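You operate a simulated robot arm through the tools that you are given. There is no shell and no other tool. Be economical: measure what you need, move in short steps, check, and stop when the job is done.

Carry out the task below with a simulated robot arm. There is one attempt and no reset: what you move stays moved.

## Task
Push the lower desk drawer shut. Then fetch the orange card and set it on the top of the pump table. Then open the upper black drawer, take the black piston and leave it in the inside of the upper black drawer, then shut the drawer. Then fetch the silver sleeve and set it on top of the orange case. Then put the orange module on the top of the repair bench away on the top of the board bench. Then take the orange filter cartridge from the top of the repair bench and put it on the top of the board bench. Then take the blue strainer on the desk top and put it away in the basin of the sink. Then fetch the teal filter cartridge from the top of the repair bench and stand it on the drainer of the sink. Then fetch the green block from the top of the orange bench mat and set it on top of the green filter cartridge there. Then open the black door, fetch the white piston from the shelf in the grey cabinet and set it on top of the yellow drum filter, then shut the door. The order counts. Set down upright: orange module, orange filter cartridge, blue strainer, teal filter cartridge.

It is judged by the outcome, as a careful person would: the job done as asked, and still so three seconds after it is handed in. It fails if anything else is knocked over, pushed out of place, dropped, spilled or broken.

## Robot
A 7-joint arm with a two-finger parallel gripper on a trunk, on a base that drives. Base frame: it is fixed to the floor where the robot stands at the start and does not move with it; the origin is under the middle of the robot, x ahead of it, y to its left, z up. Lengths are in m, angles in rad, forces in N, time in s.
With the tool pointing down near the work surface it reaches from about 0.1 to 0.66 m from the robot's upright axis, wherever it stands. Its first joint turns from -2.897 to 2.897 rad. Places, roughly: basin of the sink [-0.6, -1.4, 0.7]; black door [-1.4, 0.8, 0.4]; black piston (5x5x3 cm) [-3.1, 1.7, 0.9]; blue strainer (7x6x8 cm) [0.9, -0.1, 0.9]; drainer of the sink [-0.9, -1.2, 0.9]; green block [-1.75, 3.5, 1]; green filter cartridge (5x5x9 cm) [-1.6, 3.7, 0.9]; inside of the upper black drawer [-1, 0.8, 0.7]; lower desk drawer [0.7, -0.1, 0.4]; orange card (6x10x4 cm) [-2.7, 0.2, 0.9]; orange case (16x15x3 cm) [-2, 3.6, 0.9]; orange filter cartridge (5x5x9 cm) [-2.4, 2.6, 0.9]; orange module [-2.25, 3, 1]; silver sleeve (6x6x4 cm) [-3.2, 1.8, 0.9]; teal filter cartridge (4x4x8 cm) [-1.9, 3.3, 0.9]; top of the board bench [-3, 0.3, 0.8]; top of the pump table [-1.9, -0.4, 0.8]; upper black drawer [-1, 0.7, 0.7]; white piston (5x5x3 cm) [-1.3, 1, 0.5]; yellow drum filter (6x6x6 cm) [0.3, 5.3, 0.6]. Payload 1.57 kg.
Tool frame: the origin (TCP) lies between the finger pads and is the grasp point; the fingertips stand 0.03 m ahead of it; z points along the fingers, y is the line along which they close. Largest opening 0.08 m; finger width 0.017, thickness 0.012; the body of the gripper, 0.04 by 0.082 m, starts 0.08 m behind the TCP.
Orientation is that of the tool frame in the base frame, as [roll, pitch, yaw] about the fixed x, y, z axes, in that order (R = Rz(yaw) Ry(pitch) Rx(roll)). With the fingers straight down and closing along the base's y, the tool's x points along the base's -x, its y along +y and its z along -z.

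## Interface
- The arm moves only by the tool move_arm. Its argument "motion" is a list of rows, each a list of 7 numbers: the shift along the base's x, y, z in cm, then the turn, a rotation vector about the base's x, y, z in degrees, then the closure in counts, from 0 (fully open) to 255 (shut). In form: [[x, y, z, wx, wy, wz, jaw], ...]. A call has 1 to 20 rows; each row is the pose to reach, as a shift and turn from the pose commanded when the call began. Rows are played at 5 a second. More than 0.05 m and 0.15 rad between two rows, or a gripper value outside its range, and nothing of the call is played. Where a pose cannot be reached the arm comes as near as it can. A force on the tool above 40 N (or 10 N above the force at the start of the call, whichever is more), or a blocked arm, ends the call early, and 0.2 s more pass. The fingers move at their own pace (about 0.072 m/s each) and stop on an object; they squeeze with about 34 N. The grip force told is the motor's: it shows also when the fingers shut on nothing. Time passes only in rows, and 0.2 s behind the last, so rows that repeat a pose let the fingers close. It gives the time, the measured TCP pose, the force on the tool (base axes), the opening and the grip force at its end, in the units of the frame above (readings bear some noise), with the torque about the TCP (base axes, N m) and any sound that the robot's microphone picked up, and new pictures: "show" is both (left out), scene, wrist or none.
- Cameras (640 x 400 px; columns grow to the right, rows downward): "scene" is now at [-0.0753, 0.193, 1.3268]; the picture's right is [0.96, -0.27, 0.00], its down [-0.25, -0.90, -0.36] and it looks along [0.10, 0.35, -0.93] (base axes); focal length 214 px, centre (320, 200). "wrist" rides on the gripper at [0.072, -0.007, -0.122] in the tool frame; the picture's right is [0.09, 1.00, 0.00], its down [-0.84, 0.08, -0.54] and it looks along [-0.54, 0.05, 0.84] (tool axes); focal length 238 px, centre (320, 200). There is no depth. A picture from a camera that has moved, and an enlarged one, comes with that camera's place and axes in the base frame and with its lens.
- move_column(by): slides the trunk up (or, below 0, down) by that many m; the arm and the scene camera ride with it, the base frame stays. It gives what a move gives, with no picture.
- steer(legs): drives the robot by 1 to 6 legs, each [ahead, left, turn to the left] in m, m and rad, along the robot's own axes; the way and the turn of a leg run together, so that a leg with both is an arc; at most 1.5 m and 3.142 rad a leg. The arm and the cameras ride along, it lands a little off, and it stops where it bumps. It gives what a move gives, and a new picture of the scene camera.
- pan_tilt(pan, tilt): turns the head with the scene camera to pan (to the left, within 1.501 rad either way) and tilt (down, from -0.506 to 1.204), counted from straight ahead of the robot. It gives what a move gives, and a new picture of the scene camera.
- enlarge(camera, box): a new picture of the part [left, top, right, bottom] of that camera's present view, enlarged. No time passes.
- sign_off(): hands the job in; it is judged then, once.

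Work in short steps. Places have to be worked out from the pictures, the camera data and where the tool is seen: move nearer, look again, correct. Check each grasp and each placing, and mend what went wrong. You have 556 turns and 360 pictures in all, those below and enlarged ones among them. Open the gripper and draw the arm clear of the work before you hand the job in, unless the task says otherwise; then end with one line.

The tools are called after ">>>" as name(argument=value, ...) on one line, values as JSON. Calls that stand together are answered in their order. move_arm: Moves the arm, as the interface text tells. Its arguments: {"type":"object","properties":{"motion":{"type":"array"},"show":{"type":"string","enum":["both","scene","wrist","none"]}},"required":["motion"]} The other tools are called the same way: move_column (by) slides the trunk up or down; steer (legs) drives the base; pan_tilt (pan, tilt) turns the head that bears the scene camera; enlarge (camera, box) takes an enlarged picture of a part of a camera's view; sign_off () hands the job in.

At the start:

```text
time: 0.0
ee_pos: [0.4541, 0.0857, 1.04]
tool_rot: [3.141, -0.001, 3.141]
contact_force: [0.0, -0.3, -0.5]
wrist_torque: [0.03, 0.03, -0.01]
grip_width: 0.08
finger_force: 0.2
trunk travel left (down, up): [-0.025, 0.09]
robot x, y, heading: [-0.0012, 0.0008, -0.004]
head pan, tilt: [1.302, 1.201]
```

scene: 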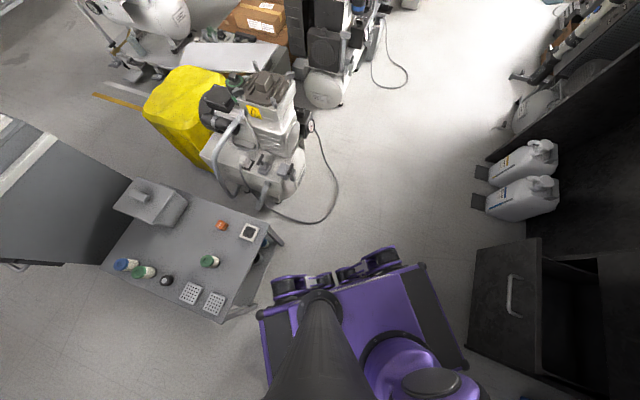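
wrist: 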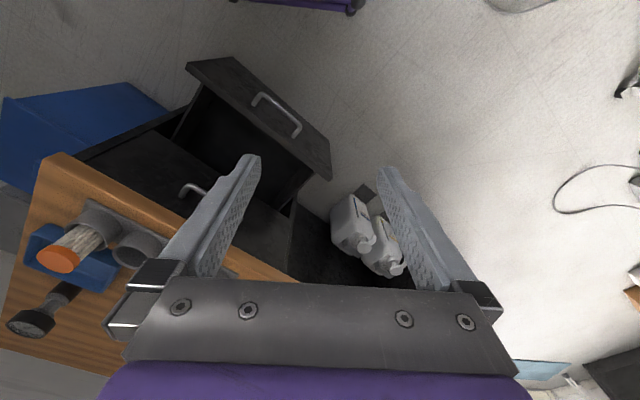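

The drawer is ahead of me, partly open. I look straight ahead and down first.

>>> pan_tilt(pan=0, tilt=0.8)

```text
time: 1.5
ee_pos: [0.4542, 0.0864, 1.0407]
tool_rot: [3.141, 0.0, 3.141]
contact_force: [0.1, 0.6, -0.7]
wrist_torque: [-0.02, -0.02, 0.02]
grip_width: 0.0803
finger_force: 0.1
trunk travel left (down, up): [-0.025, 0.09]
robot x, y, heading: [-0.0003, 0.0016, -0.006]
head pan, tilt: [0.0, 0.799]
camera scene: at [-0.0095, 0.1392, 1.3545], right [0.0, -1.0, 0.0], down [-0.72, 0.0, -0.7], along [0.7, 0.0, -0.72], focal length 214 px, centre (320, 200)
```

scene: 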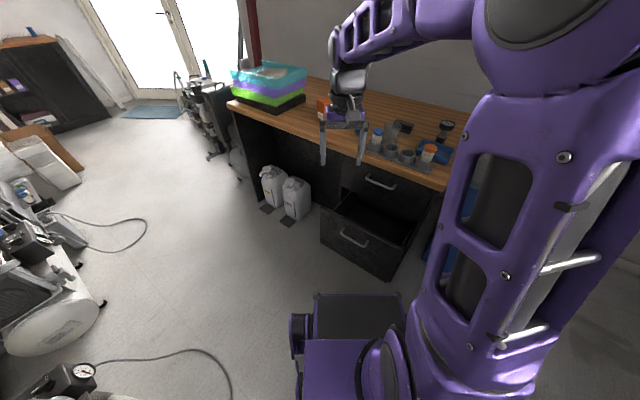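

>>> enlarge(camera="scene", box=[220, 60, 480, 300])

```text
1.67 times, centred on (350, 180) of scene
camera zoom: at [-0.0095, 0.1392, 1.3545], right [0.0, -1.0, 0.0], down [-0.72, 0.0, -0.7], along [0.7, 0.0, -0.72], focal length 358 px, centre (270, 233)
```

zoom: 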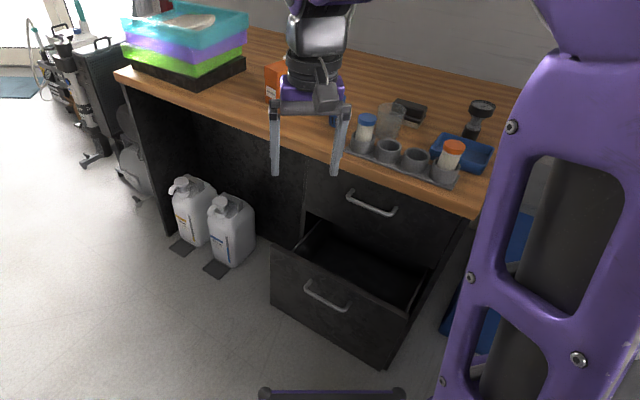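

The desk's front faces about (-0.8, 0.6), so the drawer has to be pushed along (0.8, -0.6). I turn the robot to face the drawer.

>>> steer(legs=[[0, 0, -0.63]])

```text
time: 3.6
ee_pos: [0.4166, -0.1959, 1.0401]
tool_rot: [-3.141, 0.0, 2.514]
contact_force: [0.2, -0.5, -0.9]
wrist_torque: [-0.02, 0.01, -0.01]
grip_width: 0.0799
finger_force: 0.1
trunk travel left (down, up): [-0.025, 0.09]
robot x, y, heading: [0.0009, -0.0039, -0.626]
head pan, tilt: [0.0, 0.799]
camera scene: at [0.0745, 0.1179, 1.3545], right [-0.59, -0.81, 0.0], down [-0.58, 0.42, -0.7], along [0.56, -0.41, -0.72], focal length 214 px, centre (320, 200)
```

scene: 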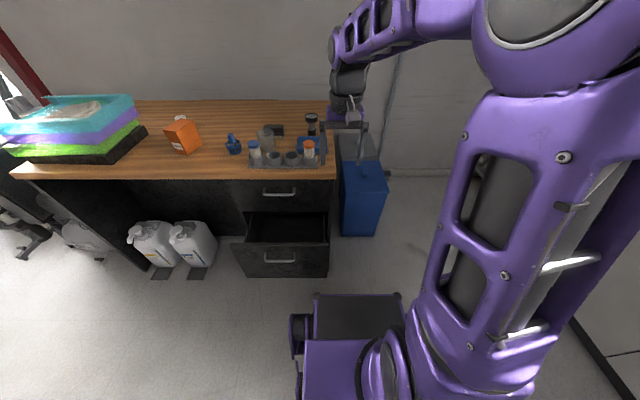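

The view is now square to the desk. The drawer front sits about 0.52 m ahead with its handle high on it. I tilt the tool forward 45°, shut the fingers and lower beside the handle.

>>> move_arm(motion=[[0.2, 1, -4, -3, -4.2, 0, 255], [0.3, 2, -8, -6, -8.4, 0, 255], [0.5, 3, -12, -9, -12.6, 0, 255], [0.6, 4, -16, -12, -16.8, 0, 255], [0.8, 5, -20, -15, -21, 0, 255], [0.9, 6, -24, -18, -25, 0, 255], [1, 7, -28, -21, -29, 0, 255], [1.2, 8, -32, -24, -33, 0, 255], [1.4, 9, -36, -26.4, -36.5, 0, 255], [1.6, 10, -40, -26.4, -36.5, 0, 255], [1.8, 11, -44, -26.4, -36.5, 0, 255], [1.8, 11, -48, -26.4, -36.5, 0, 255]])

```text
time: 6.2
ee_pos: [0.4366, -0.0868, 0.5596]
tool_rot: [3.14, 0.788, 2.513]
contact_force: [-0.5, 0.1, 0.1]
wrist_torque: [-0.02, 0.01, 0.03]
grip_width: 0.0003
finger_force: 21.3
trunk travel left (down, up): [-0.025, 0.09]
robot x, y, heading: [-0.0007, -0.0008, -0.628]
head pan, tilt: [0.0, 0.799]
camera scene: at [0.0743, 0.1179, 1.3546], right [-0.59, -0.81, 0.0], down [-0.58, 0.42, -0.7], along [0.56, -0.41, -0.72], focal length 214 px, centre (320, 200)
camera wrist: at [0.3221, -0.0118, 0.594], right [0.53, 0.84, -0.06], down [0.21, -0.06, 0.98], along [0.82, -0.53, -0.21], focal length 238 px, centre (320, 200)
```

scene: 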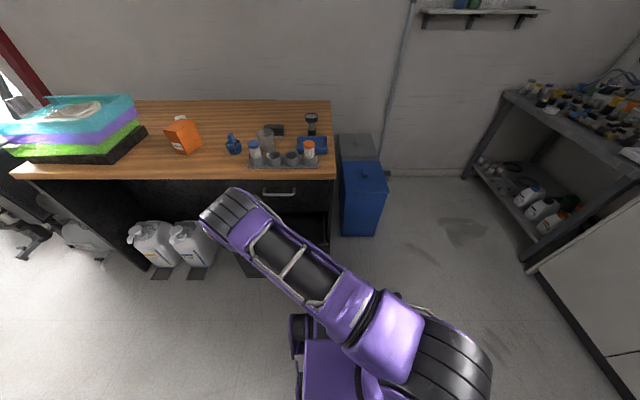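
wrist: 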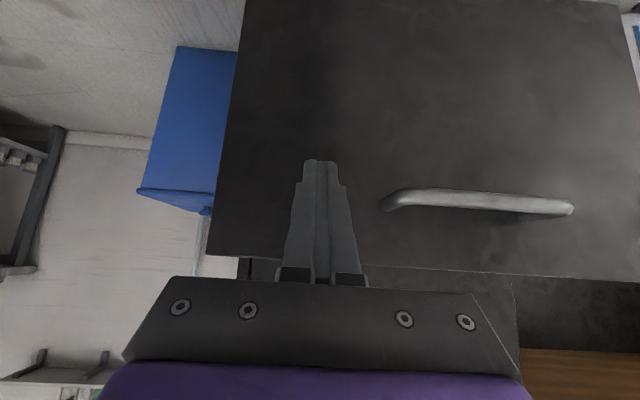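

The drawer front is nearer than I judged (about 0.46 m ahead), and the fingertips are beside the handle. I lower 5 cm and push ahead.

>>> move_arm(motion=[[0, 0, -3, 0, 0, 0, 255], [0, 0, -5, 0, 0, 0, 255], [1.6, -1.2, -5, 0, 0, 0, 255], [3.2, -2.3, -5, 0, 0, 0, 255], [4.9, -3.5, -5, 0, 0, 0, 255], [6.5, -4.7, -5, 0, 0, 0, 255], [8.1, -5.9, -5, 0, 0, 0, 255]])

```text
time: 7.8
ee_pos: [0.5183, -0.1466, 0.5104]
tool_rot: [3.139, 0.789, 2.513]
contact_force: [0.8, -0.3, -0.1]
wrist_torque: [-0.03, -0.04, -0.03]
grip_width: 0.0001
finger_force: 21.4
trunk travel left (down, up): [-0.025, 0.09]
robot x, y, heading: [0.0018, -0.0008, -0.634]
head pan, tilt: [0.0, 0.799]
camera scene: at [0.0745, 0.1179, 1.3545], right [-0.59, -0.81, 0.0], down [-0.58, 0.42, -0.7], along [0.56, -0.41, -0.72], focal length 214 px, centre (320, 200)
camera wrist: at [0.4035, -0.0721, 0.5441], right [0.53, 0.84, -0.06], down [0.21, -0.06, 0.98], along [0.82, -0.53, -0.21], focal length 238 px, centre (320, 200)
```

scene: 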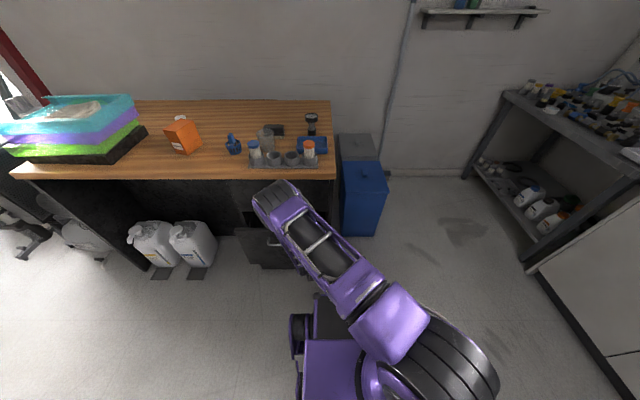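
wrist: 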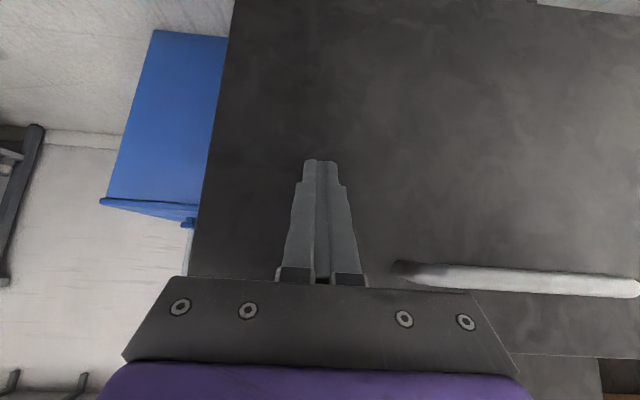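

No contact yet, so I go on ahead.

>>> move_arm(motion=[[1.6, -1.2, 0, 0, 0, 0, 255], [3.2, -2.3, 0, 0, 0, 0, 255], [4.9, -3.5, 0, 0, 0, 0, 255], [6.5, -4.7, 0, 0, 0, 0, 255], [8.1, -5.9, 0, 0, 0, 0, 255], [9.7, -7, 0, 0, 0, 0, 255]])

```text
time: 9.3
ee_pos: [0.6055, -0.2067, 0.5044]
tool_rot: [3.14, 0.764, 2.514]
contact_force: [-2.0, 1.0, -0.4]
wrist_torque: [-0.06, -0.09, 0.01]
grip_width: 0.0
finger_force: 21.1
trunk travel left (down, up): [-0.025, 0.09]
robot x, y, heading: [0.0003, -0.0031, -0.625]
head pan, tilt: [0.0, 0.799]
stopped in row 6: the force on the tool passed its limit at 107 N (the readings are from after the stop); the commanded pose is now the measured one
camera scene: at [0.0729, 0.1187, 1.3546], right [-0.59, -0.81, 0.0], down [-0.58, 0.42, -0.7], along [0.57, -0.41, -0.72], focal length 214 px, centre (320, 200)
camera wrist: at [0.4909, -0.133, 0.5414], right [0.53, 0.85, -0.06], down [0.23, -0.07, 0.97], along [0.82, -0.53, -0.23], focal length 238 px, centre (320, 200)
```

scene: 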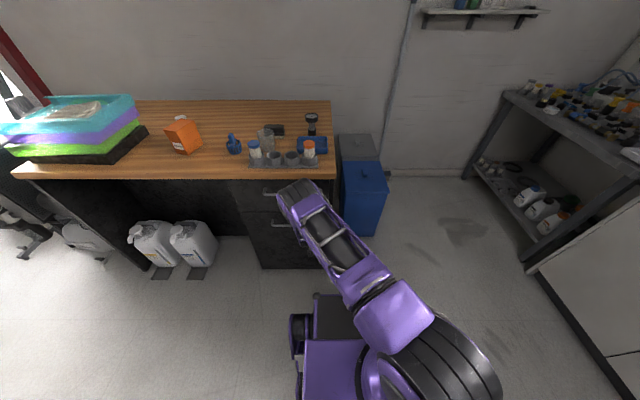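
wrist: 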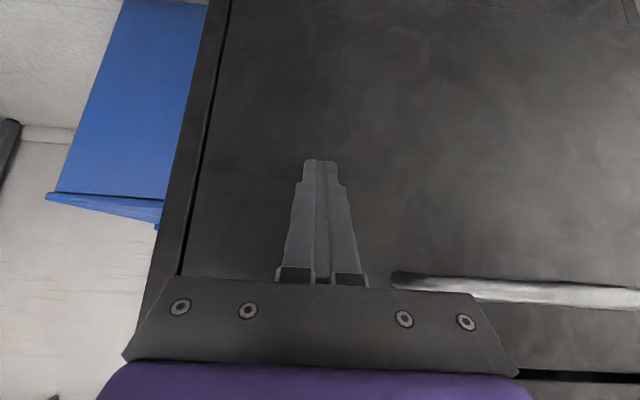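

That hard stop and the flush gap look like the drawer is shut. I back off and check.

>>> move_arm(motion=[[-2.4, 1.8, 0, 0, 0, 0, 200], [-5.5, 4.1, 0, 0, 0, 0, 100], [-9, 6.5, 1, 0, 0, 0, 0], [-13, 9.4, 3, 0, 0, 0, 0], [-16, 11.5, 6, 0, 0, 0, 0]], show="wrist")

>>> enlarge(camera="scene", box=[220, 100, 400, 280])

```text
refused: row 4 steps farther than a row can; nothing moved
```

```text
2.22 times, centred on (310, 190) of scene
camera zoom: at [0.0729, 0.1187, 1.3546], right [-0.59, -0.81, 0.0], down [-0.58, 0.42, -0.7], along [0.57, -0.41, -0.72], focal length 477 px, centre (342, 222)
```

zoom: 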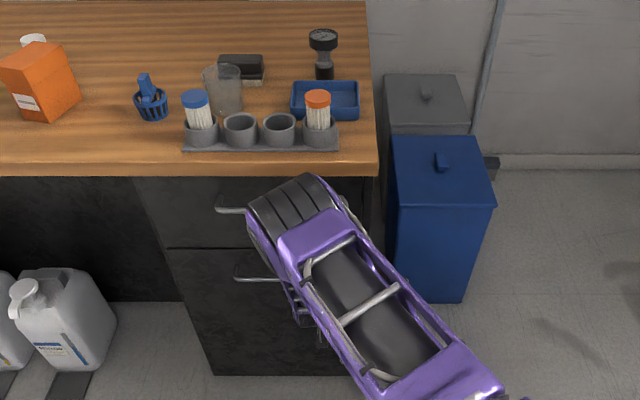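

I retry the retreat in shorter steps, then raise and straighten the tool.

>>> move_arm(motion=[[-2.4, 1.8, 0, 0, 0, 0, 200], [-5.5, 4.1, 0, 0, 0, 0, 100], [-8.8, 6.4, 1, 0, 0, 0, 0], [-12, 8.7, 3, 0, 0, 0, 0], [-15, 10.8, 6, 0, 0, 0, 0], [-17, 12, 10, 3, 4, 0, 0], [-17, 12, 14, 6, 8, 0, 0], [-17, 12, 18, 9, 12, 0, 0], [-17, 12, 22, 12, 16, 0, 0], [-17, 12, 26, 15, 20, 0, 0], [-17, 12, 30, 18, 24, 0, 0], [-17, 12, 34, 21, 28, 0, 0], [-17, 12, 38, 24, 32, 0, 0], [-17, 12, 42, 25.7, 35.5, 0, 0], [-17, 12, 46, 25.7, 35.5, 0, 0], [-17, 12, 50, 25.7, 35.5, 0, 0]], show="scene")

```text
time: 12.7
ee_pos: [0.4362, -0.0892, 1.005]
tool_rot: [-3.138, 0.0, 2.515]
contact_force: [-0.3, 0.2, -0.4]
wrist_torque: [-0.02, 0.04, -0.03]
grip_width: 0.0802
finger_force: 0.0
trunk travel left (down, up): [-0.025, 0.09]
robot x, y, heading: [-0.0016, -0.0019, -0.625]
head pan, tilt: [0.0, 0.799]
camera scene: at [0.074, 0.1183, 1.3545], right [-0.59, -0.81, 0.0], down [-0.58, 0.42, -0.7], along [0.56, -0.41, -0.72], focal length 214 px, centre (320, 200)
```

scene: 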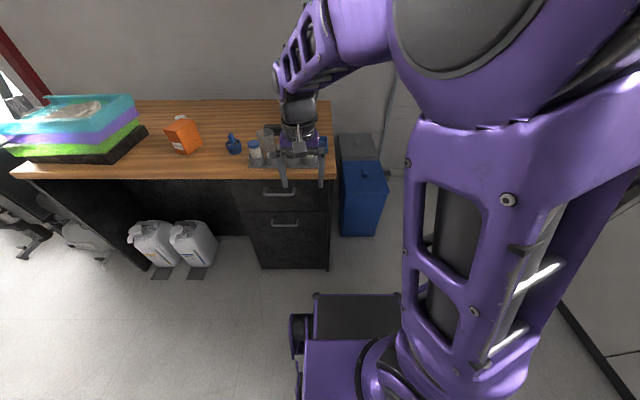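

The lower drawer is shut flush. Now I turn to face the other way (towards -x) to survey the pump table and board bench.

>>> steer(legs=[[0, 0, -1.26]])

>>> pan_tilt(pan=0.3, tilt=0.45)

>>> steer(legs=[[0, 0, -1.26]])

```text
time: 16.2
ee_pos: [0.0535, -0.4423, 1.0038]
tool_rot: [-3.141, 0.0, 1.265]
contact_force: [-1.3, -0.3, -0.5]
wrist_torque: [0.02, -0.03, 0.04]
grip_width: 0.08
finger_force: 0.1
trunk travel left (down, up): [-0.025, 0.09]
robot x, y, heading: [0.0015, 0.0009, -1.88]
head pan, tilt: [0.0, 0.799]
camera scene: at [0.1355, -0.0339, 1.3545], right [-0.95, 0.3, 0.0], down [0.22, 0.68, -0.7], along [-0.21, -0.66, -0.72], focal length 214 px, centre (320, 200)
```

scene: 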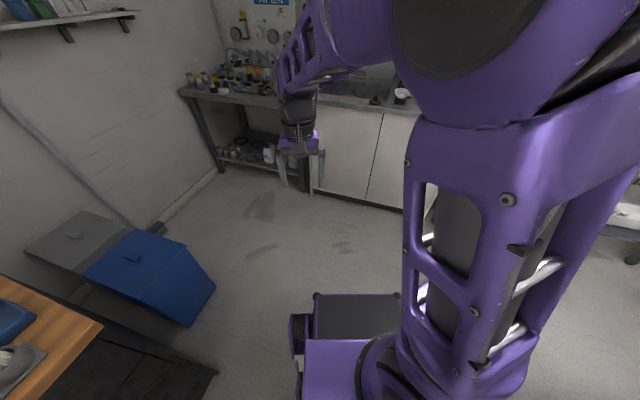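

```text
time: 17.1
ee_pos: [0.0521, -0.4429, 1.0047]
tool_rot: [3.141, 0.001, 1.266]
contact_force: [0.2, 0.2, -0.3]
wrist_torque: [-0.01, 0.0, 0.02]
grip_width: 0.0802
finger_force: 0.1
trunk travel left (down, up): [-0.025, 0.09]
robot x, y, heading: [-0.0007, 0.0006, -1.875]
head pan, tilt: [0.3, 0.45]
camera scene: at [0.1592, -0.0489, 1.3849], right [-1.0, 0.01, 0.0], down [0.0, 0.44, -0.9], along [-0.01, -0.9, -0.44], focal length 214 px, centre (320, 200)
```

scene: 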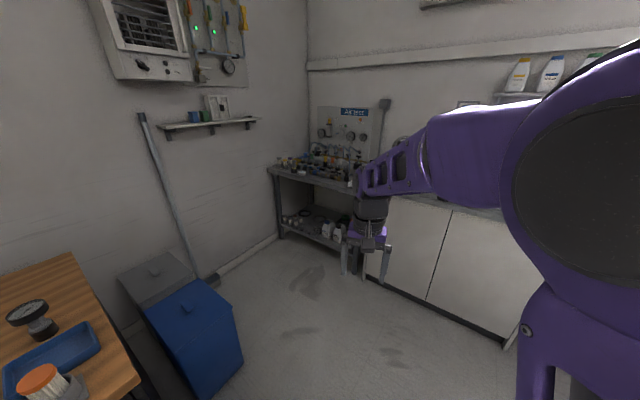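

```text
time: 20.7
ee_pos: [-0.4066, -0.1842, 1.0042]
tool_rot: [3.14, 0.0, 0.0]
contact_force: [0.9, -0.9, -0.7]
wrist_torque: [0.03, 0.04, 0.0]
grip_width: 0.0796
finger_force: 0.1
trunk travel left (down, up): [-0.025, 0.09]
robot x, y, heading: [-0.0047, -0.0028, 3.143]
head pan, tilt: [0.3, 0.45]
camera scene: at [0.0014, -0.1678, 1.3849], right [-0.3, 0.96, 0.0], down [0.42, 0.13, -0.9], along [-0.86, -0.27, -0.44], focal length 214 px, centre (320, 200)
```

scene: 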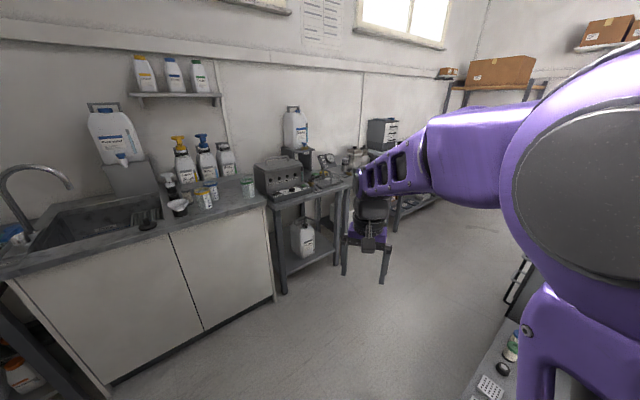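

I work in room axes: X along (0.81,-0.586) and Y along (0.586,0.81). The sink wall lies at negative Y and the island at positive. I square up to face room -X, then look left and right.

>>> steer(legs=[[0, 0, -0.627]])

>>> pan_tilt(pan=-0.9, tilt=0.6)

```text
time: 22.9
ee_pos: [-0.4373, 0.091, 1.004]
tool_rot: [-3.141, 0.0, -0.627]
contact_force: [0.0, -0.6, 0.6]
wrist_torque: [-0.02, 0.01, 0.03]
grip_width: 0.08
finger_force: 0.1
trunk travel left (down, up): [-0.025, 0.09]
robot x, y, heading: [0.0037, -0.0002, 2.516]
head pan, tilt: [0.3, 0.45]
camera scene: at [-0.0974, -0.137, 1.3849], right [0.32, 0.95, 0.0], down [0.41, -0.14, -0.9], along [-0.85, 0.29, -0.44], focal length 214 px, centre (320, 200)
```

scene: 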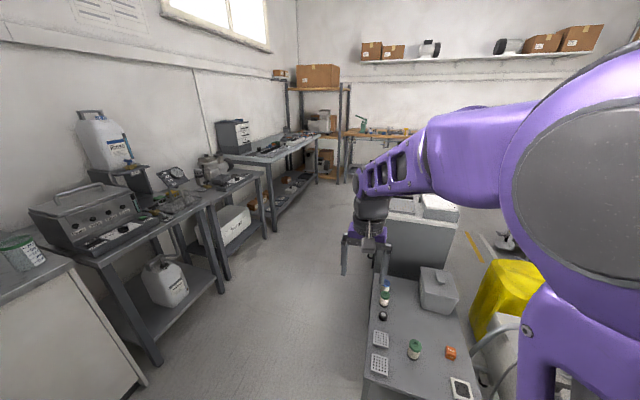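

```text
time: 24.2
ee_pos: [-0.4375, 0.0908, 1.0053]
tool_rot: [3.141, 0.0, -0.628]
contact_force: [0.3, 0.1, -0.4]
wrist_torque: [0.0, 0.0, -0.01]
grip_width: 0.0801
finger_force: 0.1
trunk travel left (down, up): [-0.025, 0.09]
robot x, y, heading: [-0.0021, 0.0016, 2.509]
head pan, tilt: [-0.901, 0.6]
camera scene: at [-0.0141, -0.0784, 1.3714], right [1.0, 0.04, 0.0], down [0.02, -0.56, -0.83], along [-0.03, 0.82, -0.56], focal length 214 px, centre (320, 200)
```

scene: 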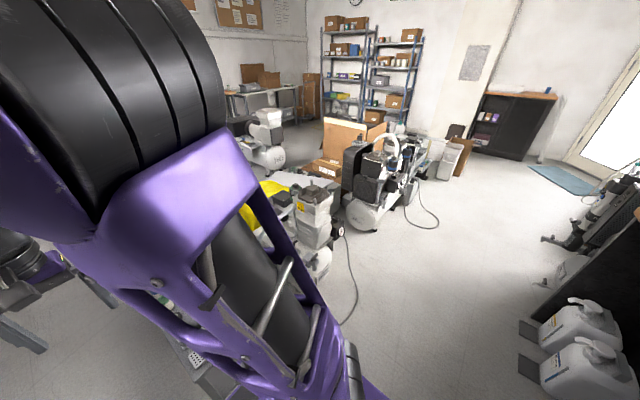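

The layout is clear: an aisle about 1.1 m wide runs between the wall benches (front Y≈-1.25) and the island (Y≈-0.15). I drive into the aisle and along to the board bench, keeping the bench on my left.

>>> steer(legs=[[0, 0.7, 0], [1.2, 0, 0], [0.95, 0, 0]])

>>> pan_tilt(pan=1.2, tilt=0.75)

```text
time: 41.7
ee_pos: [-2.5893, 0.7916, 1.004]
tool_rot: [3.14, -0.001, -0.633]
contact_force: [0.0, -1.2, -0.1]
wrist_torque: [0.01, -0.02, -0.02]
grip_width: 0.0799
finger_force: 0.1
trunk travel left (down, up): [-0.025, 0.09]
robot x, y, heading: [-2.1537, 0.6997, 2.511]
head pan, tilt: [-0.901, 0.6]
camera scene: at [-2.1661, 0.6219, 1.3714], right [1.0, 0.04, 0.0], down [0.02, -0.56, -0.83], along [-0.03, 0.82, -0.56], focal length 214 px, centre (320, 200)
```

scene: 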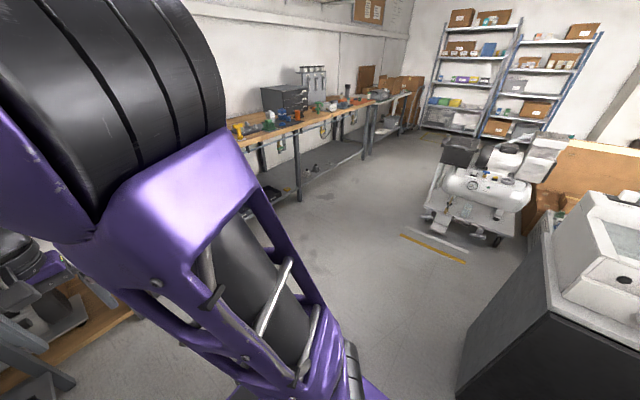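

```text
time: 43.7
ee_pos: [-2.589, 0.7931, 1.0021]
tool_rot: [-3.137, -0.003, -0.632]
contact_force: [0.1, -0.6, 0.5]
wrist_torque: [-0.02, 0.0, -0.02]
grip_width: 0.0803
finger_force: 0.0
trunk travel left (down, up): [-0.025, 0.09]
robot x, y, heading: [-2.1528, 0.6996, 2.506]
head pan, tilt: [1.201, 0.75]
camera scene: at [-2.2473, 0.5465, 1.3639], right [0.15, 0.99, 0.0], down [0.63, -0.1, -0.77], along [-0.76, 0.12, -0.63], focal length 214 px, centre (320, 200)
```

scene: 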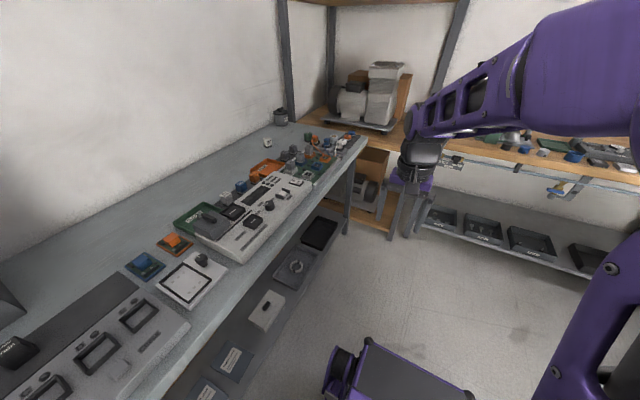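

The picture shows an orange board with components near (-2.72, 0.18), matching the orange card. I zoom in on it.

>>> enlarge(camera="scene", box=[100, 180, 260, 300])

```text
3.33 times, centred on (180, 240) of scene
camera zoom: at [-2.2473, 0.5465, 1.3639], right [0.15, 0.99, 0.0], down [0.63, -0.1, -0.77], along [-0.76, 0.12, -0.63], focal length 715 px, centre (787, 67)
```

zoom: 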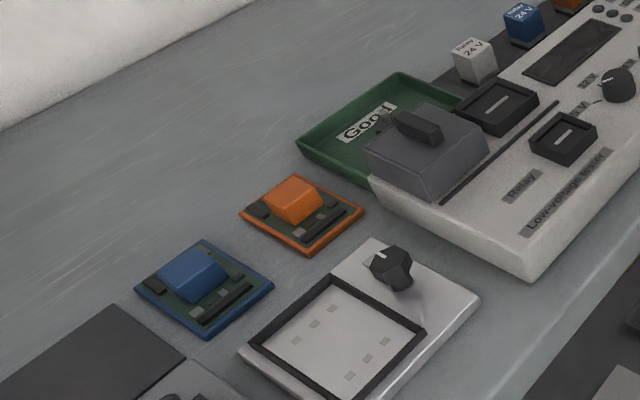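

The orange card lies with its 10 cm side along room Y. Its room position is about (-2.30, -1.43), so I edge nearer and aim the head again.

>>> steer(legs=[[0.1, 0.14, 0.01]])

>>> pan_tilt(pan=1.25, tilt=0.85)

```text
time: 45.7
ee_pos: [-2.7524, 0.7343, 1.0036]
tool_rot: [-3.138, -0.003, -0.623]
contact_force: [0.0, -0.4, -0.3]
wrist_torque: [-0.01, -0.03, 0.01]
grip_width: 0.08
finger_force: 0.1
trunk travel left (down, up): [-0.025, 0.09]
robot x, y, heading: [-2.3181, 0.6509, 2.518]
head pan, tilt: [1.201, 0.75]
camera scene: at [-2.4084, 0.492, 1.3641], right [0.15, 0.99, 0.0], down [0.63, -0.09, -0.77], along [-0.77, 0.11, -0.63], focal length 214 px, centre (320, 200)
```

scene: 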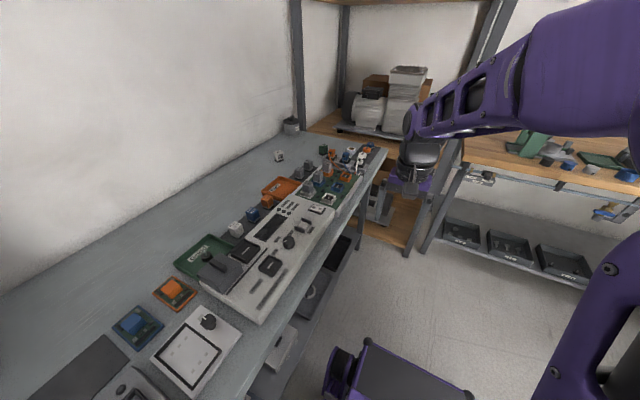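

```text
time: 46.4
ee_pos: [-2.7521, 0.735, 0.9992]
tool_rot: [-3.134, -0.007, -0.623]
contact_force: [-0.4, -0.4, -0.5]
wrist_torque: [0.01, 0.01, -0.01]
grip_width: 0.0801
finger_force: 0.1
trunk travel left (down, up): [-0.025, 0.09]
robot x, y, heading: [-2.3176, 0.6467, 2.518]
head pan, tilt: [1.25, 0.85]
camera scene: at [-2.4084, 0.4904, 1.3633], right [0.13, 0.99, 0.0], down [0.63, -0.08, -0.77], along [-0.76, 0.1, -0.64], focal length 214 px, centre (320, 200)
```

scene: 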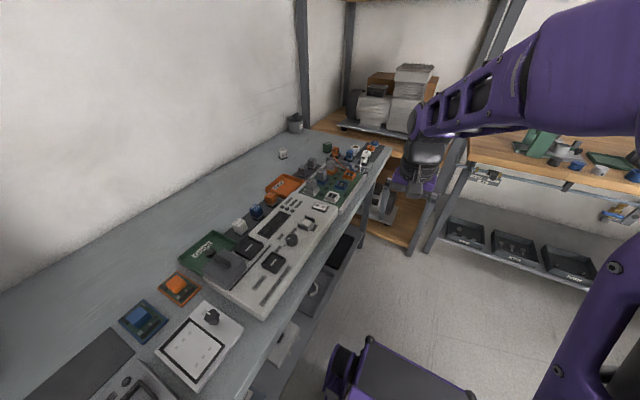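

The head picture lags behind its stated angle, since the view shows a pan of only about 0.5. I ask again to see whether it moves.

>>> pan_tilt(pan=0.9, tilt=0.8)

```text
time: 47.2
ee_pos: [-2.7523, 0.7347, 1.0006]
tool_rot: [-3.134, -0.01, -0.623]
contact_force: [-0.4, 0.7, -1.1]
wrist_torque: [0.01, 0.0, -0.01]
grip_width: 0.0799
finger_force: 0.2
trunk travel left (down, up): [-0.025, 0.09]
robot x, y, heading: [-2.3119, 0.646, 2.518]
head pan, tilt: [0.901, 0.799]
camera scene: at [-2.4083, 0.4907, 1.3633], right [0.13, 0.99, 0.0], down [0.63, -0.08, -0.77], along [-0.76, 0.1, -0.64], focal length 214 px, centre (320, 200)
```

scene: 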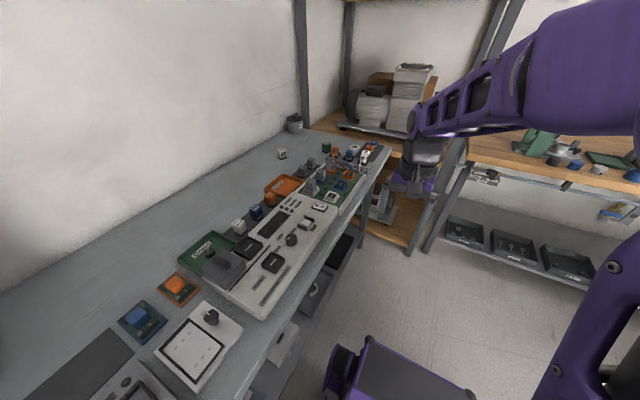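

The head is stuck, perhaps pressed against the arm. I swing the arm over the card (block at about (-2.707, 0.189)), turning the tool 90°, and check the head again afterwards.

>>> move_arm(motion=[[0.3, -4.2, 1, 0, 0, 7, 0], [0.7, -8.4, 2, 0, 0, 14, 0], [1, -12.6, 3, 0, 0, 21, 0], [1.4, -16.8, 4, 0, 0, 28, 0], [1.7, -21, 5, 0, 0, 35, 0], [2.1, -25.2, 6, 0, 0, 42, 0], [2.4, -29.4, 6, 0, 0, 49, 0], [2.8, -33.6, 6, 0, 0, 56, 0], [3.1, -37.8, 6, 0, 0, 63, 0], [3.5, -42, 6, 0, 0, 70, 60], [3.8, -46.2, 6, 0, 0, 77, 60], [4.2, -50.4, 6, 0, 0, 84, 60], [4.5, -54.6, 6, 0, 0, 90, 60]])

```text
time: 50.0
ee_pos: [-2.7062, 0.1881, 1.0629]
tool_rot: [-3.14, -0.002, 0.951]
contact_force: [-0.1, -0.1, -0.2]
wrist_torque: [-0.06, 0.02, 0.02]
grip_width: 0.0614
finger_force: 0.0
trunk travel left (down, up): [-0.025, 0.09]
robot x, y, heading: [-2.3123, 0.6487, 2.518]
head pan, tilt: [0.901, 0.799]
camera scene: at [-2.4014, 0.4577, 1.3546], right [-0.27, 0.96, 0.0], down [0.69, 0.2, -0.7], along [-0.67, -0.19, -0.72], focal length 214 px, centre (320, 200)
camera wrist: at [-2.6696, 0.249, 1.1837], right [0.86, -0.5, 0.0], down [-0.42, -0.73, 0.54], along [-0.27, -0.47, -0.84], focal length 238 px, centre (320, 200)
```

scene: 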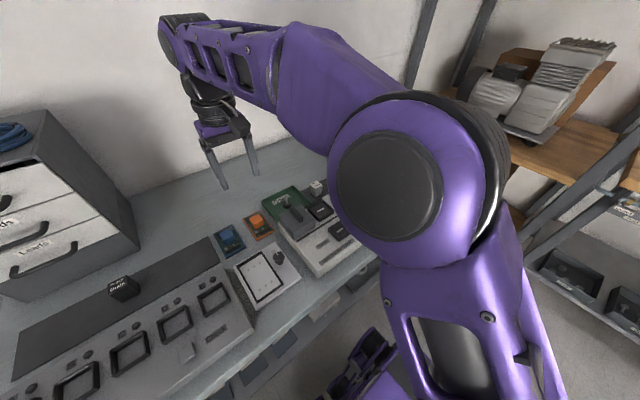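
wrist: 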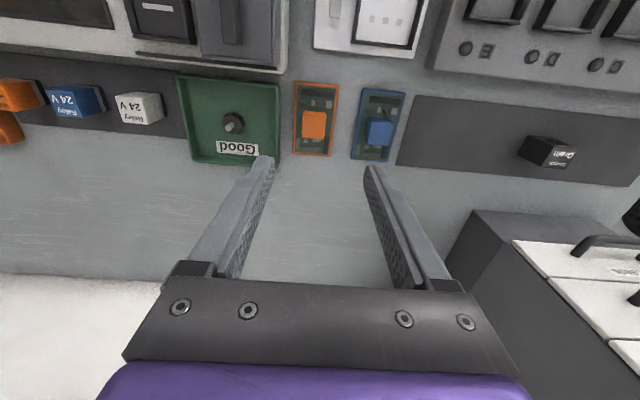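

Moving the arm freed the head. Both cameras put the orange block's top at about (-2.716, 0.186, 0.893). I lower most of the way and check.

>>> move_arm(motion=[[-0.5, -0.1, -4, 0, 0, 0, 60], [-1, -0.2, -8, 0, 0, 0, 60], [-1, -0.2, -12, 0, 0, 0, 60]])

```text
time: 50.8
ee_pos: [-2.7159, 0.1856, 0.9416]
tool_rot: [-3.139, -0.002, 0.947]
contact_force: [-0.5, 0.4, 0.1]
wrist_torque: [-0.02, 0.01, 0.01]
grip_width: 0.0613
finger_force: 0.1
trunk travel left (down, up): [-0.025, 0.09]
robot x, y, heading: [-2.3135, 0.6458, 2.517]
head pan, tilt: [0.901, 0.799]
camera scene: at [-2.4014, 0.4575, 1.3546], right [-0.27, 0.96, 0.0], down [0.69, 0.2, -0.7], along [-0.67, -0.19, -0.72], focal length 214 px, centre (320, 200)
camera wrist: at [-2.68, 0.2477, 1.0631], right [0.86, -0.51, 0.0], down [-0.42, -0.73, 0.54], along [-0.28, -0.46, -0.84], focal length 238 px, centre (320, 200)
```

scene: 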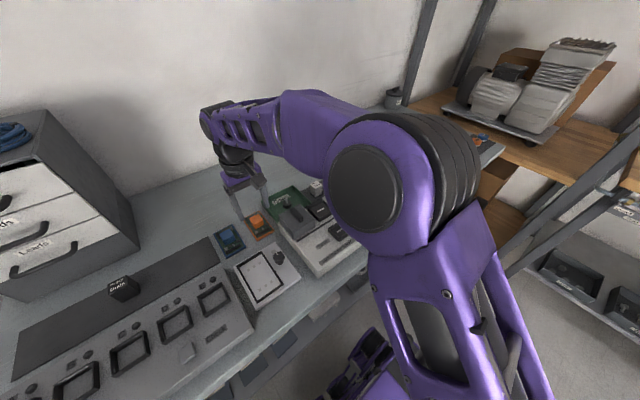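
wrist: 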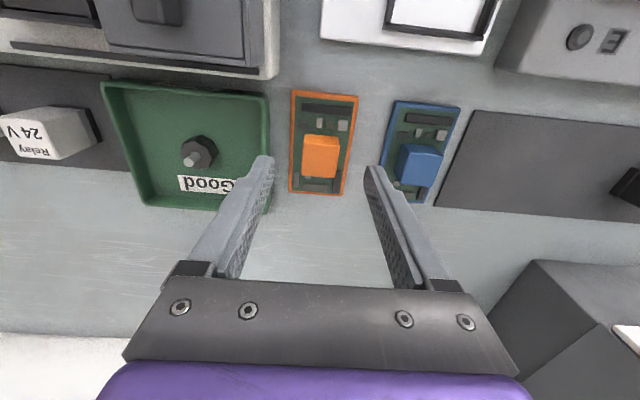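

The block is centred between the fingers. I narrow the opening so as to clear the green tray, lower 4 cm and grip.

>>> move_arm(motion=[[0, 0, 0, 0, 0, 0, 110], [0, 0, -2, 0, 0, 0, 110], [0, 0, -4, 0, 0, 0, 110], [0, 0, -4, 0, 0, 0, 200], [0, 0, -4, 0, 0, 0, 200], [0, 0, -4, 0, 0, 0, 200]], show="wrist")

```text
time: 52.2
ee_pos: [-2.7158, 0.1864, 0.9034]
tool_rot: [-3.138, -0.006, 0.947]
contact_force: [-0.1, -0.2, -0.4]
wrist_torque: [0.0, 0.01, 0.02]
grip_width: 0.0288
finger_force: 34.2
trunk travel left (down, up): [-0.025, 0.09]
robot x, y, heading: [-2.3189, 0.6504, 2.521]
head pan, tilt: [0.901, 0.799]
camera wrist: at [-2.6803, 0.2476, 1.0233], right [0.86, -0.51, 0.0], down [-0.43, -0.73, 0.54], along [-0.27, -0.46, -0.84], focal length 238 px, centre (320, 200)
```

wrist: 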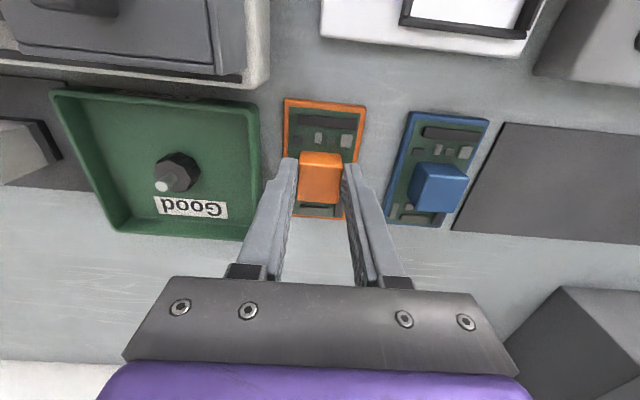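

It is gripped at 29 mm. I lift it.

>>> move_arm(motion=[[0, 0, 2, 0, 0, 0, 200], [0, 0, 5, 0, 0, 0, 200], [0, 0, 9, 0, 0, 0, 200], [0, 0, 13, 0, 0, 0, 200], [0, 0, 17, 0, 0, 0, 200], [0, 0, 20, 0, 0, 0, 200]], show="scene")

```text
time: 53.6
ee_pos: [-2.717, 0.1865, 1.1023]
tool_rot: [-3.138, -0.005, 0.947]
contact_force: [-1.1, -0.1, -1.2]
wrist_torque: [0.04, 0.0, -0.01]
grip_width: 0.0294
finger_force: 34.0
trunk travel left (down, up): [-0.025, 0.09]
robot x, y, heading: [-2.3138, 0.6491, 2.517]
head pan, tilt: [0.901, 0.799]
camera scene: at [-2.4015, 0.4573, 1.3545], right [-0.27, 0.96, 0.0], down [0.69, 0.2, -0.7], along [-0.67, -0.19, -0.72], focal length 214 px, centre (320, 200)
```

scene: 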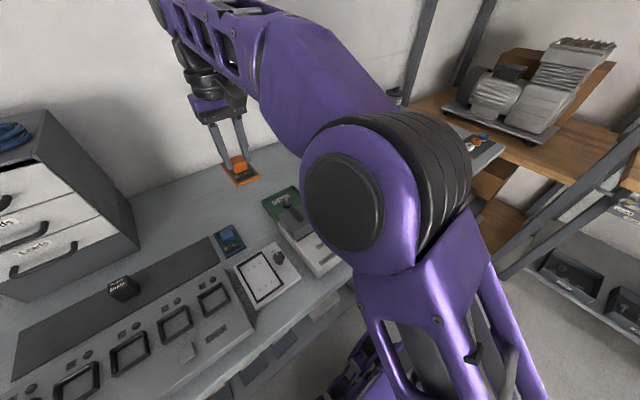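

The card is held. I draw the arm in, back along the aisle to the pump table, and look left.

>>> move_arm(motion=[[2.9, 4, 0, 0, 0, 0, 200], [5.8, 8, 0, 0, 0, 0, 200], [8.7, 12, 0, 0, 0, 0, 200], [11.6, 16, 0, 0, 0, 0, 200], [14.5, 20, 0, 0, 0, 0, 200]], show="none")

>>> steer(legs=[[-0.9, 0, 0]])

>>> pan_tilt(pan=1.3, tilt=0.7)

```text
time: 55.0
ee_pos: [-2.5885, 0.3973, 1.0817]
tool_rot: [3.108, -0.052, 0.9]
contact_force: [-0.3, 0.1, -0.6]
wrist_torque: [0.01, 0.03, -0.03]
grip_width: 0.029
finger_force: 33.5
trunk travel left (down, up): [-0.025, 0.09]
robot x, y, heading: [-2.3138, 0.6447, 2.525]
head pan, tilt: [0.901, 0.799]
stopped in row 5: the arm was blocked; the commanded pose is now the measured one
```

```text
time: 59.8
ee_pos: [-1.845, -0.1305, 1.083]
tool_rot: [3.109, -0.053, 0.921]
contact_force: [-0.5, 0.0, -1.0]
wrist_torque: [-0.01, 0.02, -0.03]
grip_width: 0.029
finger_force: 34.2
trunk travel left (down, up): [-0.025, 0.09]
robot x, y, heading: [-1.5738, 0.125, 2.532]
head pan, tilt: [0.901, 0.799]
camera scene: at [-1.6388, 0.0314, 1.3945], right [0.81, 0.59, 0.0], down [0.2, -0.27, -0.94], along [-0.56, 0.76, -0.34], focal length 214 px, centre (320, 200)
```

scene: 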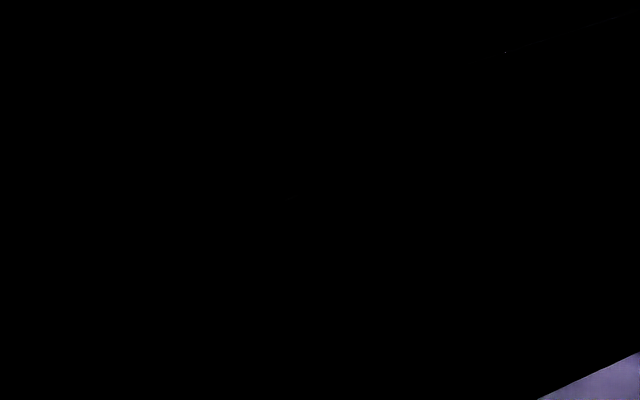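

```text
time: 60.6
ee_pos: [-1.8457, -0.1313, 1.0822]
tool_rot: [3.107, -0.054, 0.921]
contact_force: [-0.8, 0.5, -1.0]
wrist_torque: [0.0, -0.03, 0.0]
grip_width: 0.0291
finger_force: 33.5
trunk travel left (down, up): [-0.025, 0.09]
robot x, y, heading: [-1.5758, 0.1229, 2.53]
head pan, tilt: [1.3, 0.7]
camera scene: at [-1.6393, 0.0311, 1.3945], right [0.8, 0.6, 0.0], down [0.2, -0.27, -0.94], along [-0.56, 0.75, -0.34], focal length 214 px, centre (320, 200)
```

scene: 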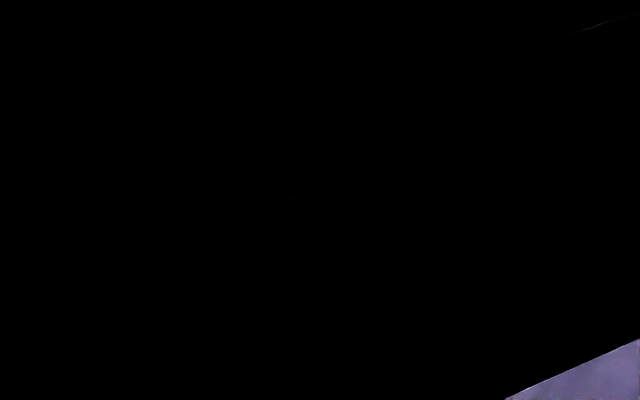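

The arm presses on the head when drawn in this close. I raise it, move it back outward and level the tool.

>>> move_arm(motion=[[0, 0, 2, 0, 0, 0, 200], [-1.2, -1.6, 5, -0.5, 1.5, 0.5, 200], [-3.5, -4.8, 8, -1.2, 3.4, 1.4, 200], [-6, -8.2, 8, -1.2, 3.4, 1.4, 200], [-8.8, -12.2, 8, -1.2, 3.4, 1.4, 200]])

```text
time: 61.8
ee_pos: [-1.9316, -0.2533, 1.1634]
tool_rot: [-3.139, -0.003, 0.944]
contact_force: [0.7, 0.2, 0.6]
wrist_torque: [0.0, 0.07, 0.01]
grip_width: 0.029
finger_force: 34.0
trunk travel left (down, up): [-0.025, 0.09]
robot x, y, heading: [-1.577, 0.128, 2.535]
head pan, tilt: [1.3, 0.7]
camera scene: at [-1.6654, -0.066, 1.363], right [-0.26, 0.96, 0.0], down [0.62, 0.17, -0.77], along [-0.74, -0.2, -0.64], focal length 214 px, centre (320, 200)
camera wrist: at [-1.8952, -0.1919, 1.2831], right [0.86, -0.51, 0.0], down [-0.43, -0.72, 0.54], along [-0.28, -0.46, -0.84], focal length 238 px, centre (320, 200)
```

scene: 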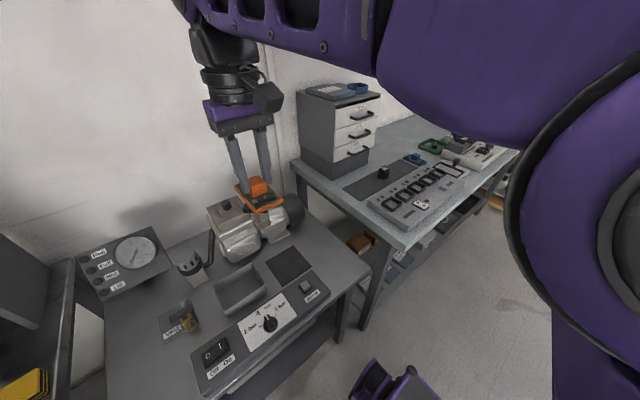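
wrist: 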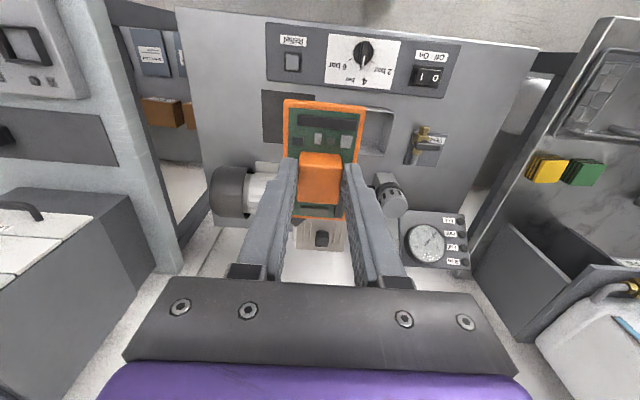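

I zoom in on the pump table to find a flat free spot.

>>> enlarge(camera="scene", box=[90, 200, 370, 390])

```text
2.11 times, centred on (230, 295) of scene
camera zoom: at [-1.6654, -0.066, 1.363], right [-0.26, 0.96, 0.0], down [0.62, 0.17, -0.77], along [-0.74, -0.2, -0.64], focal length 452 px, centre (510, 0)
```

zoom: 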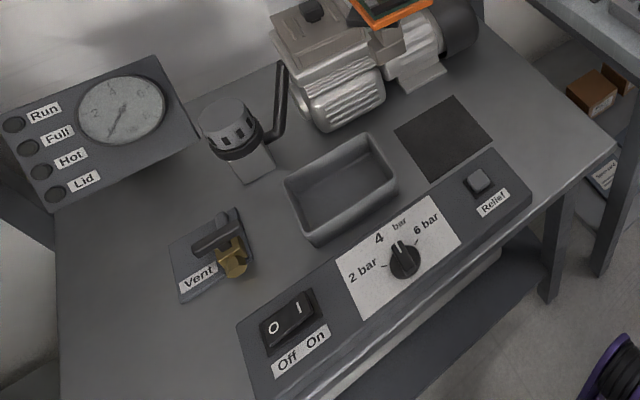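

The pad is hemmed in by the bin and the panel, but the strip to its right (room X≈-1.57, Y≈-1.36) is plain table. I move above it.

>>> move_arm(motion=[[-4, 2, 0, 0, 0, 0, 200], [-8, 4, 0, 0, 0, 0, 200], [-12, 6, 0, 0, 0, 0, 200], [-13.7, 7.1, 0, 0, 0, 0, 200], [-13.7, 7.1, -4, 0, 0, 0, 200], [-13.7, 7.1, -8, 0, 0, 0, 200], [-13.7, 7.1, -12, 0, 0, 0, 200]])

```text
time: 63.4
ee_pos: [-2.07, -0.1812, 1.0421]
tool_rot: [-3.14, -0.001, 0.942]
contact_force: [0.1, -0.5, -1.4]
wrist_torque: [0.04, -0.01, -0.03]
grip_width: 0.0293
finger_force: 33.9
trunk travel left (down, up): [-0.025, 0.09]
robot x, y, heading: [-1.5772, 0.1214, 2.533]
head pan, tilt: [1.3, 0.7]
camera scene: at [-1.6491, -0.0977, 1.3628], right [-0.64, 0.77, 0.0], down [0.5, 0.41, -0.77], along [-0.59, -0.49, -0.64], focal length 214 px, centre (320, 200)
camera wrist: at [-2.0329, -0.1189, 1.1614], right [0.86, -0.51, 0.0], down [-0.43, -0.72, 0.54], along [-0.28, -0.47, -0.84], focal length 238 px, centre (320, 200)
```

scene: 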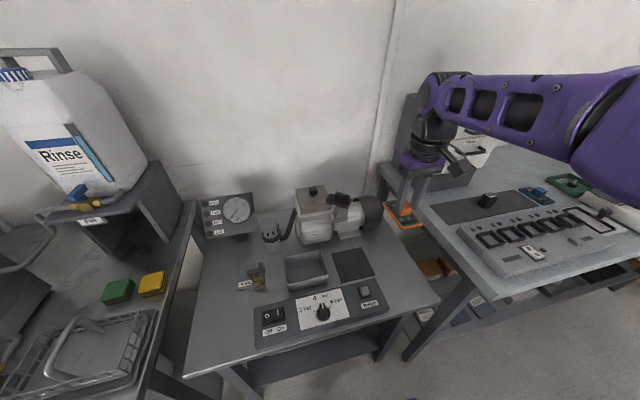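
wrist: 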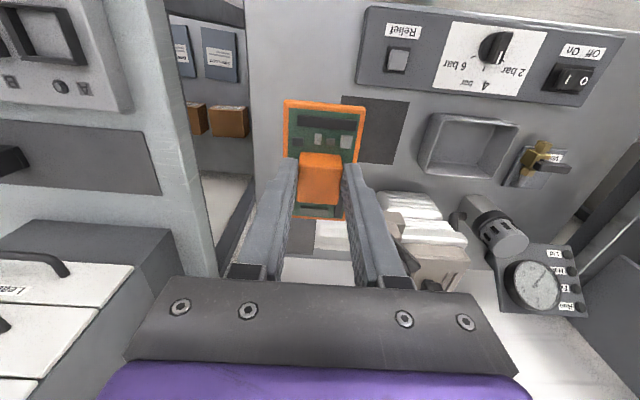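

The table looks to be near z≈0.76. I shift 1 cm clear of the pad and towards me, then lower to just above it.

>>> move_arm(motion=[[-0.1, 1.2, -3, 0, 0, 0, 200], [-0.3, 1.2, -7, 0, 0, 0, 200], [-0.3, 1.2, -11, 0, 0, 0, 200], [-0.3, 1.2, -15, 0, 0, 0, 200], [-0.3, 1.2, -18, 0, 0, 0, 200]])

```text
time: 64.6
ee_pos: [-2.0733, -0.1697, 0.8626]
tool_rot: [-3.139, -0.001, 0.944]
contact_force: [0.0, -0.7, -1.5]
wrist_torque: [0.03, 0.0, -0.03]
grip_width: 0.0292
finger_force: 33.4
trunk travel left (down, up): [-0.025, 0.09]
robot x, y, heading: [-1.5765, 0.1247, 2.533]
head pan, tilt: [1.3, 0.7]
camera scene: at [-1.6491, -0.0977, 1.3628], right [-0.64, 0.77, 0.0], down [0.5, 0.41, -0.77], along [-0.59, -0.49, -0.64], focal length 214 px, centre (320, 200)
camera wrist: at [-2.0358, -0.1078, 0.9821], right [0.86, -0.51, 0.0], down [-0.43, -0.72, 0.54], along [-0.28, -0.47, -0.84], focal length 238 px, centre (320, 200)
```

scene: 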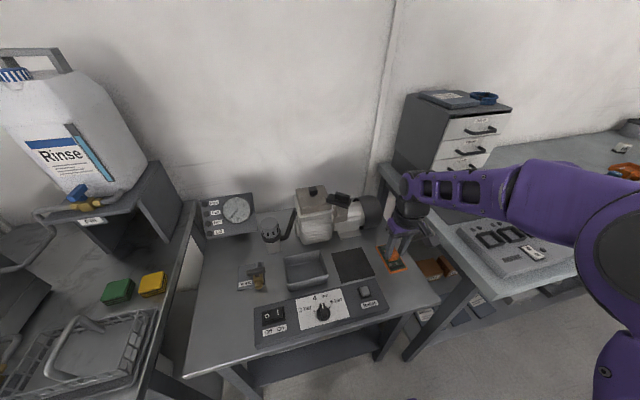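
wrist: 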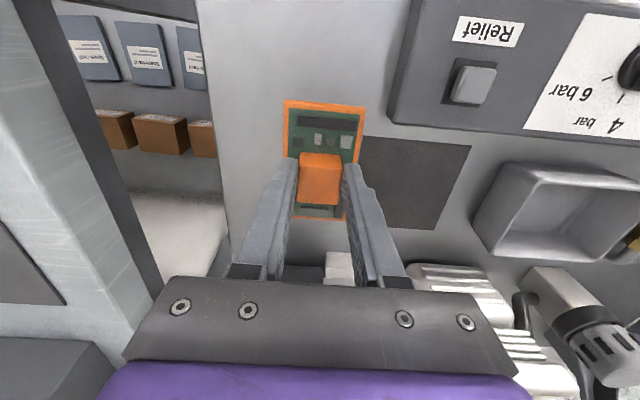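

The spot is clear. I lower slowly until it touches.

>>> move_arm(motion=[[0, 0, -1.5, 0, 0, 0, 200], [0, 0, -2.5, 0, 0, 0, 200], [0, 0, -3.2, 0, 0, 0, 200], [0, 0, -3.9, 0, 0, 0, 200], [0, 0, -4.6, 0, 0, 0, 200]], show="wrist")

```text
time: 65.8
ee_pos: [-2.0733, -0.1701, 0.8168]
tool_rot: [-3.139, 0.001, 0.942]
contact_force: [0.6, 0.3, -1.3]
wrist_torque: [-0.02, 0.02, -0.03]
grip_width: 0.0291
finger_force: 34.0
trunk travel left (down, up): [-0.025, 0.09]
robot x, y, heading: [-1.5814, 0.1247, 2.535]
head pan, tilt: [1.3, 0.7]
camera wrist: at [-2.0361, -0.1081, 0.9366], right [0.86, -0.51, 0.0], down [-0.43, -0.72, 0.54], along [-0.28, -0.47, -0.84], focal length 238 px, centre (320, 200)
```

wrist: 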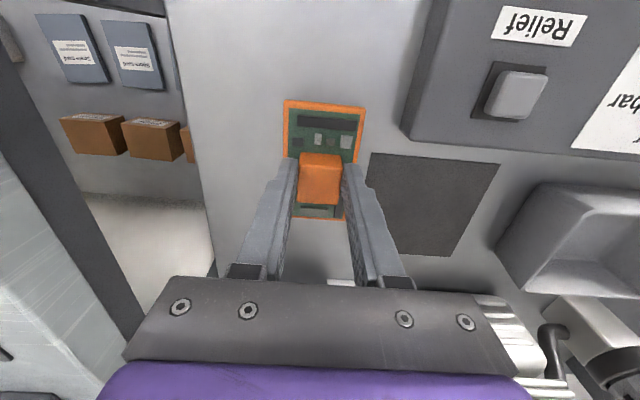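

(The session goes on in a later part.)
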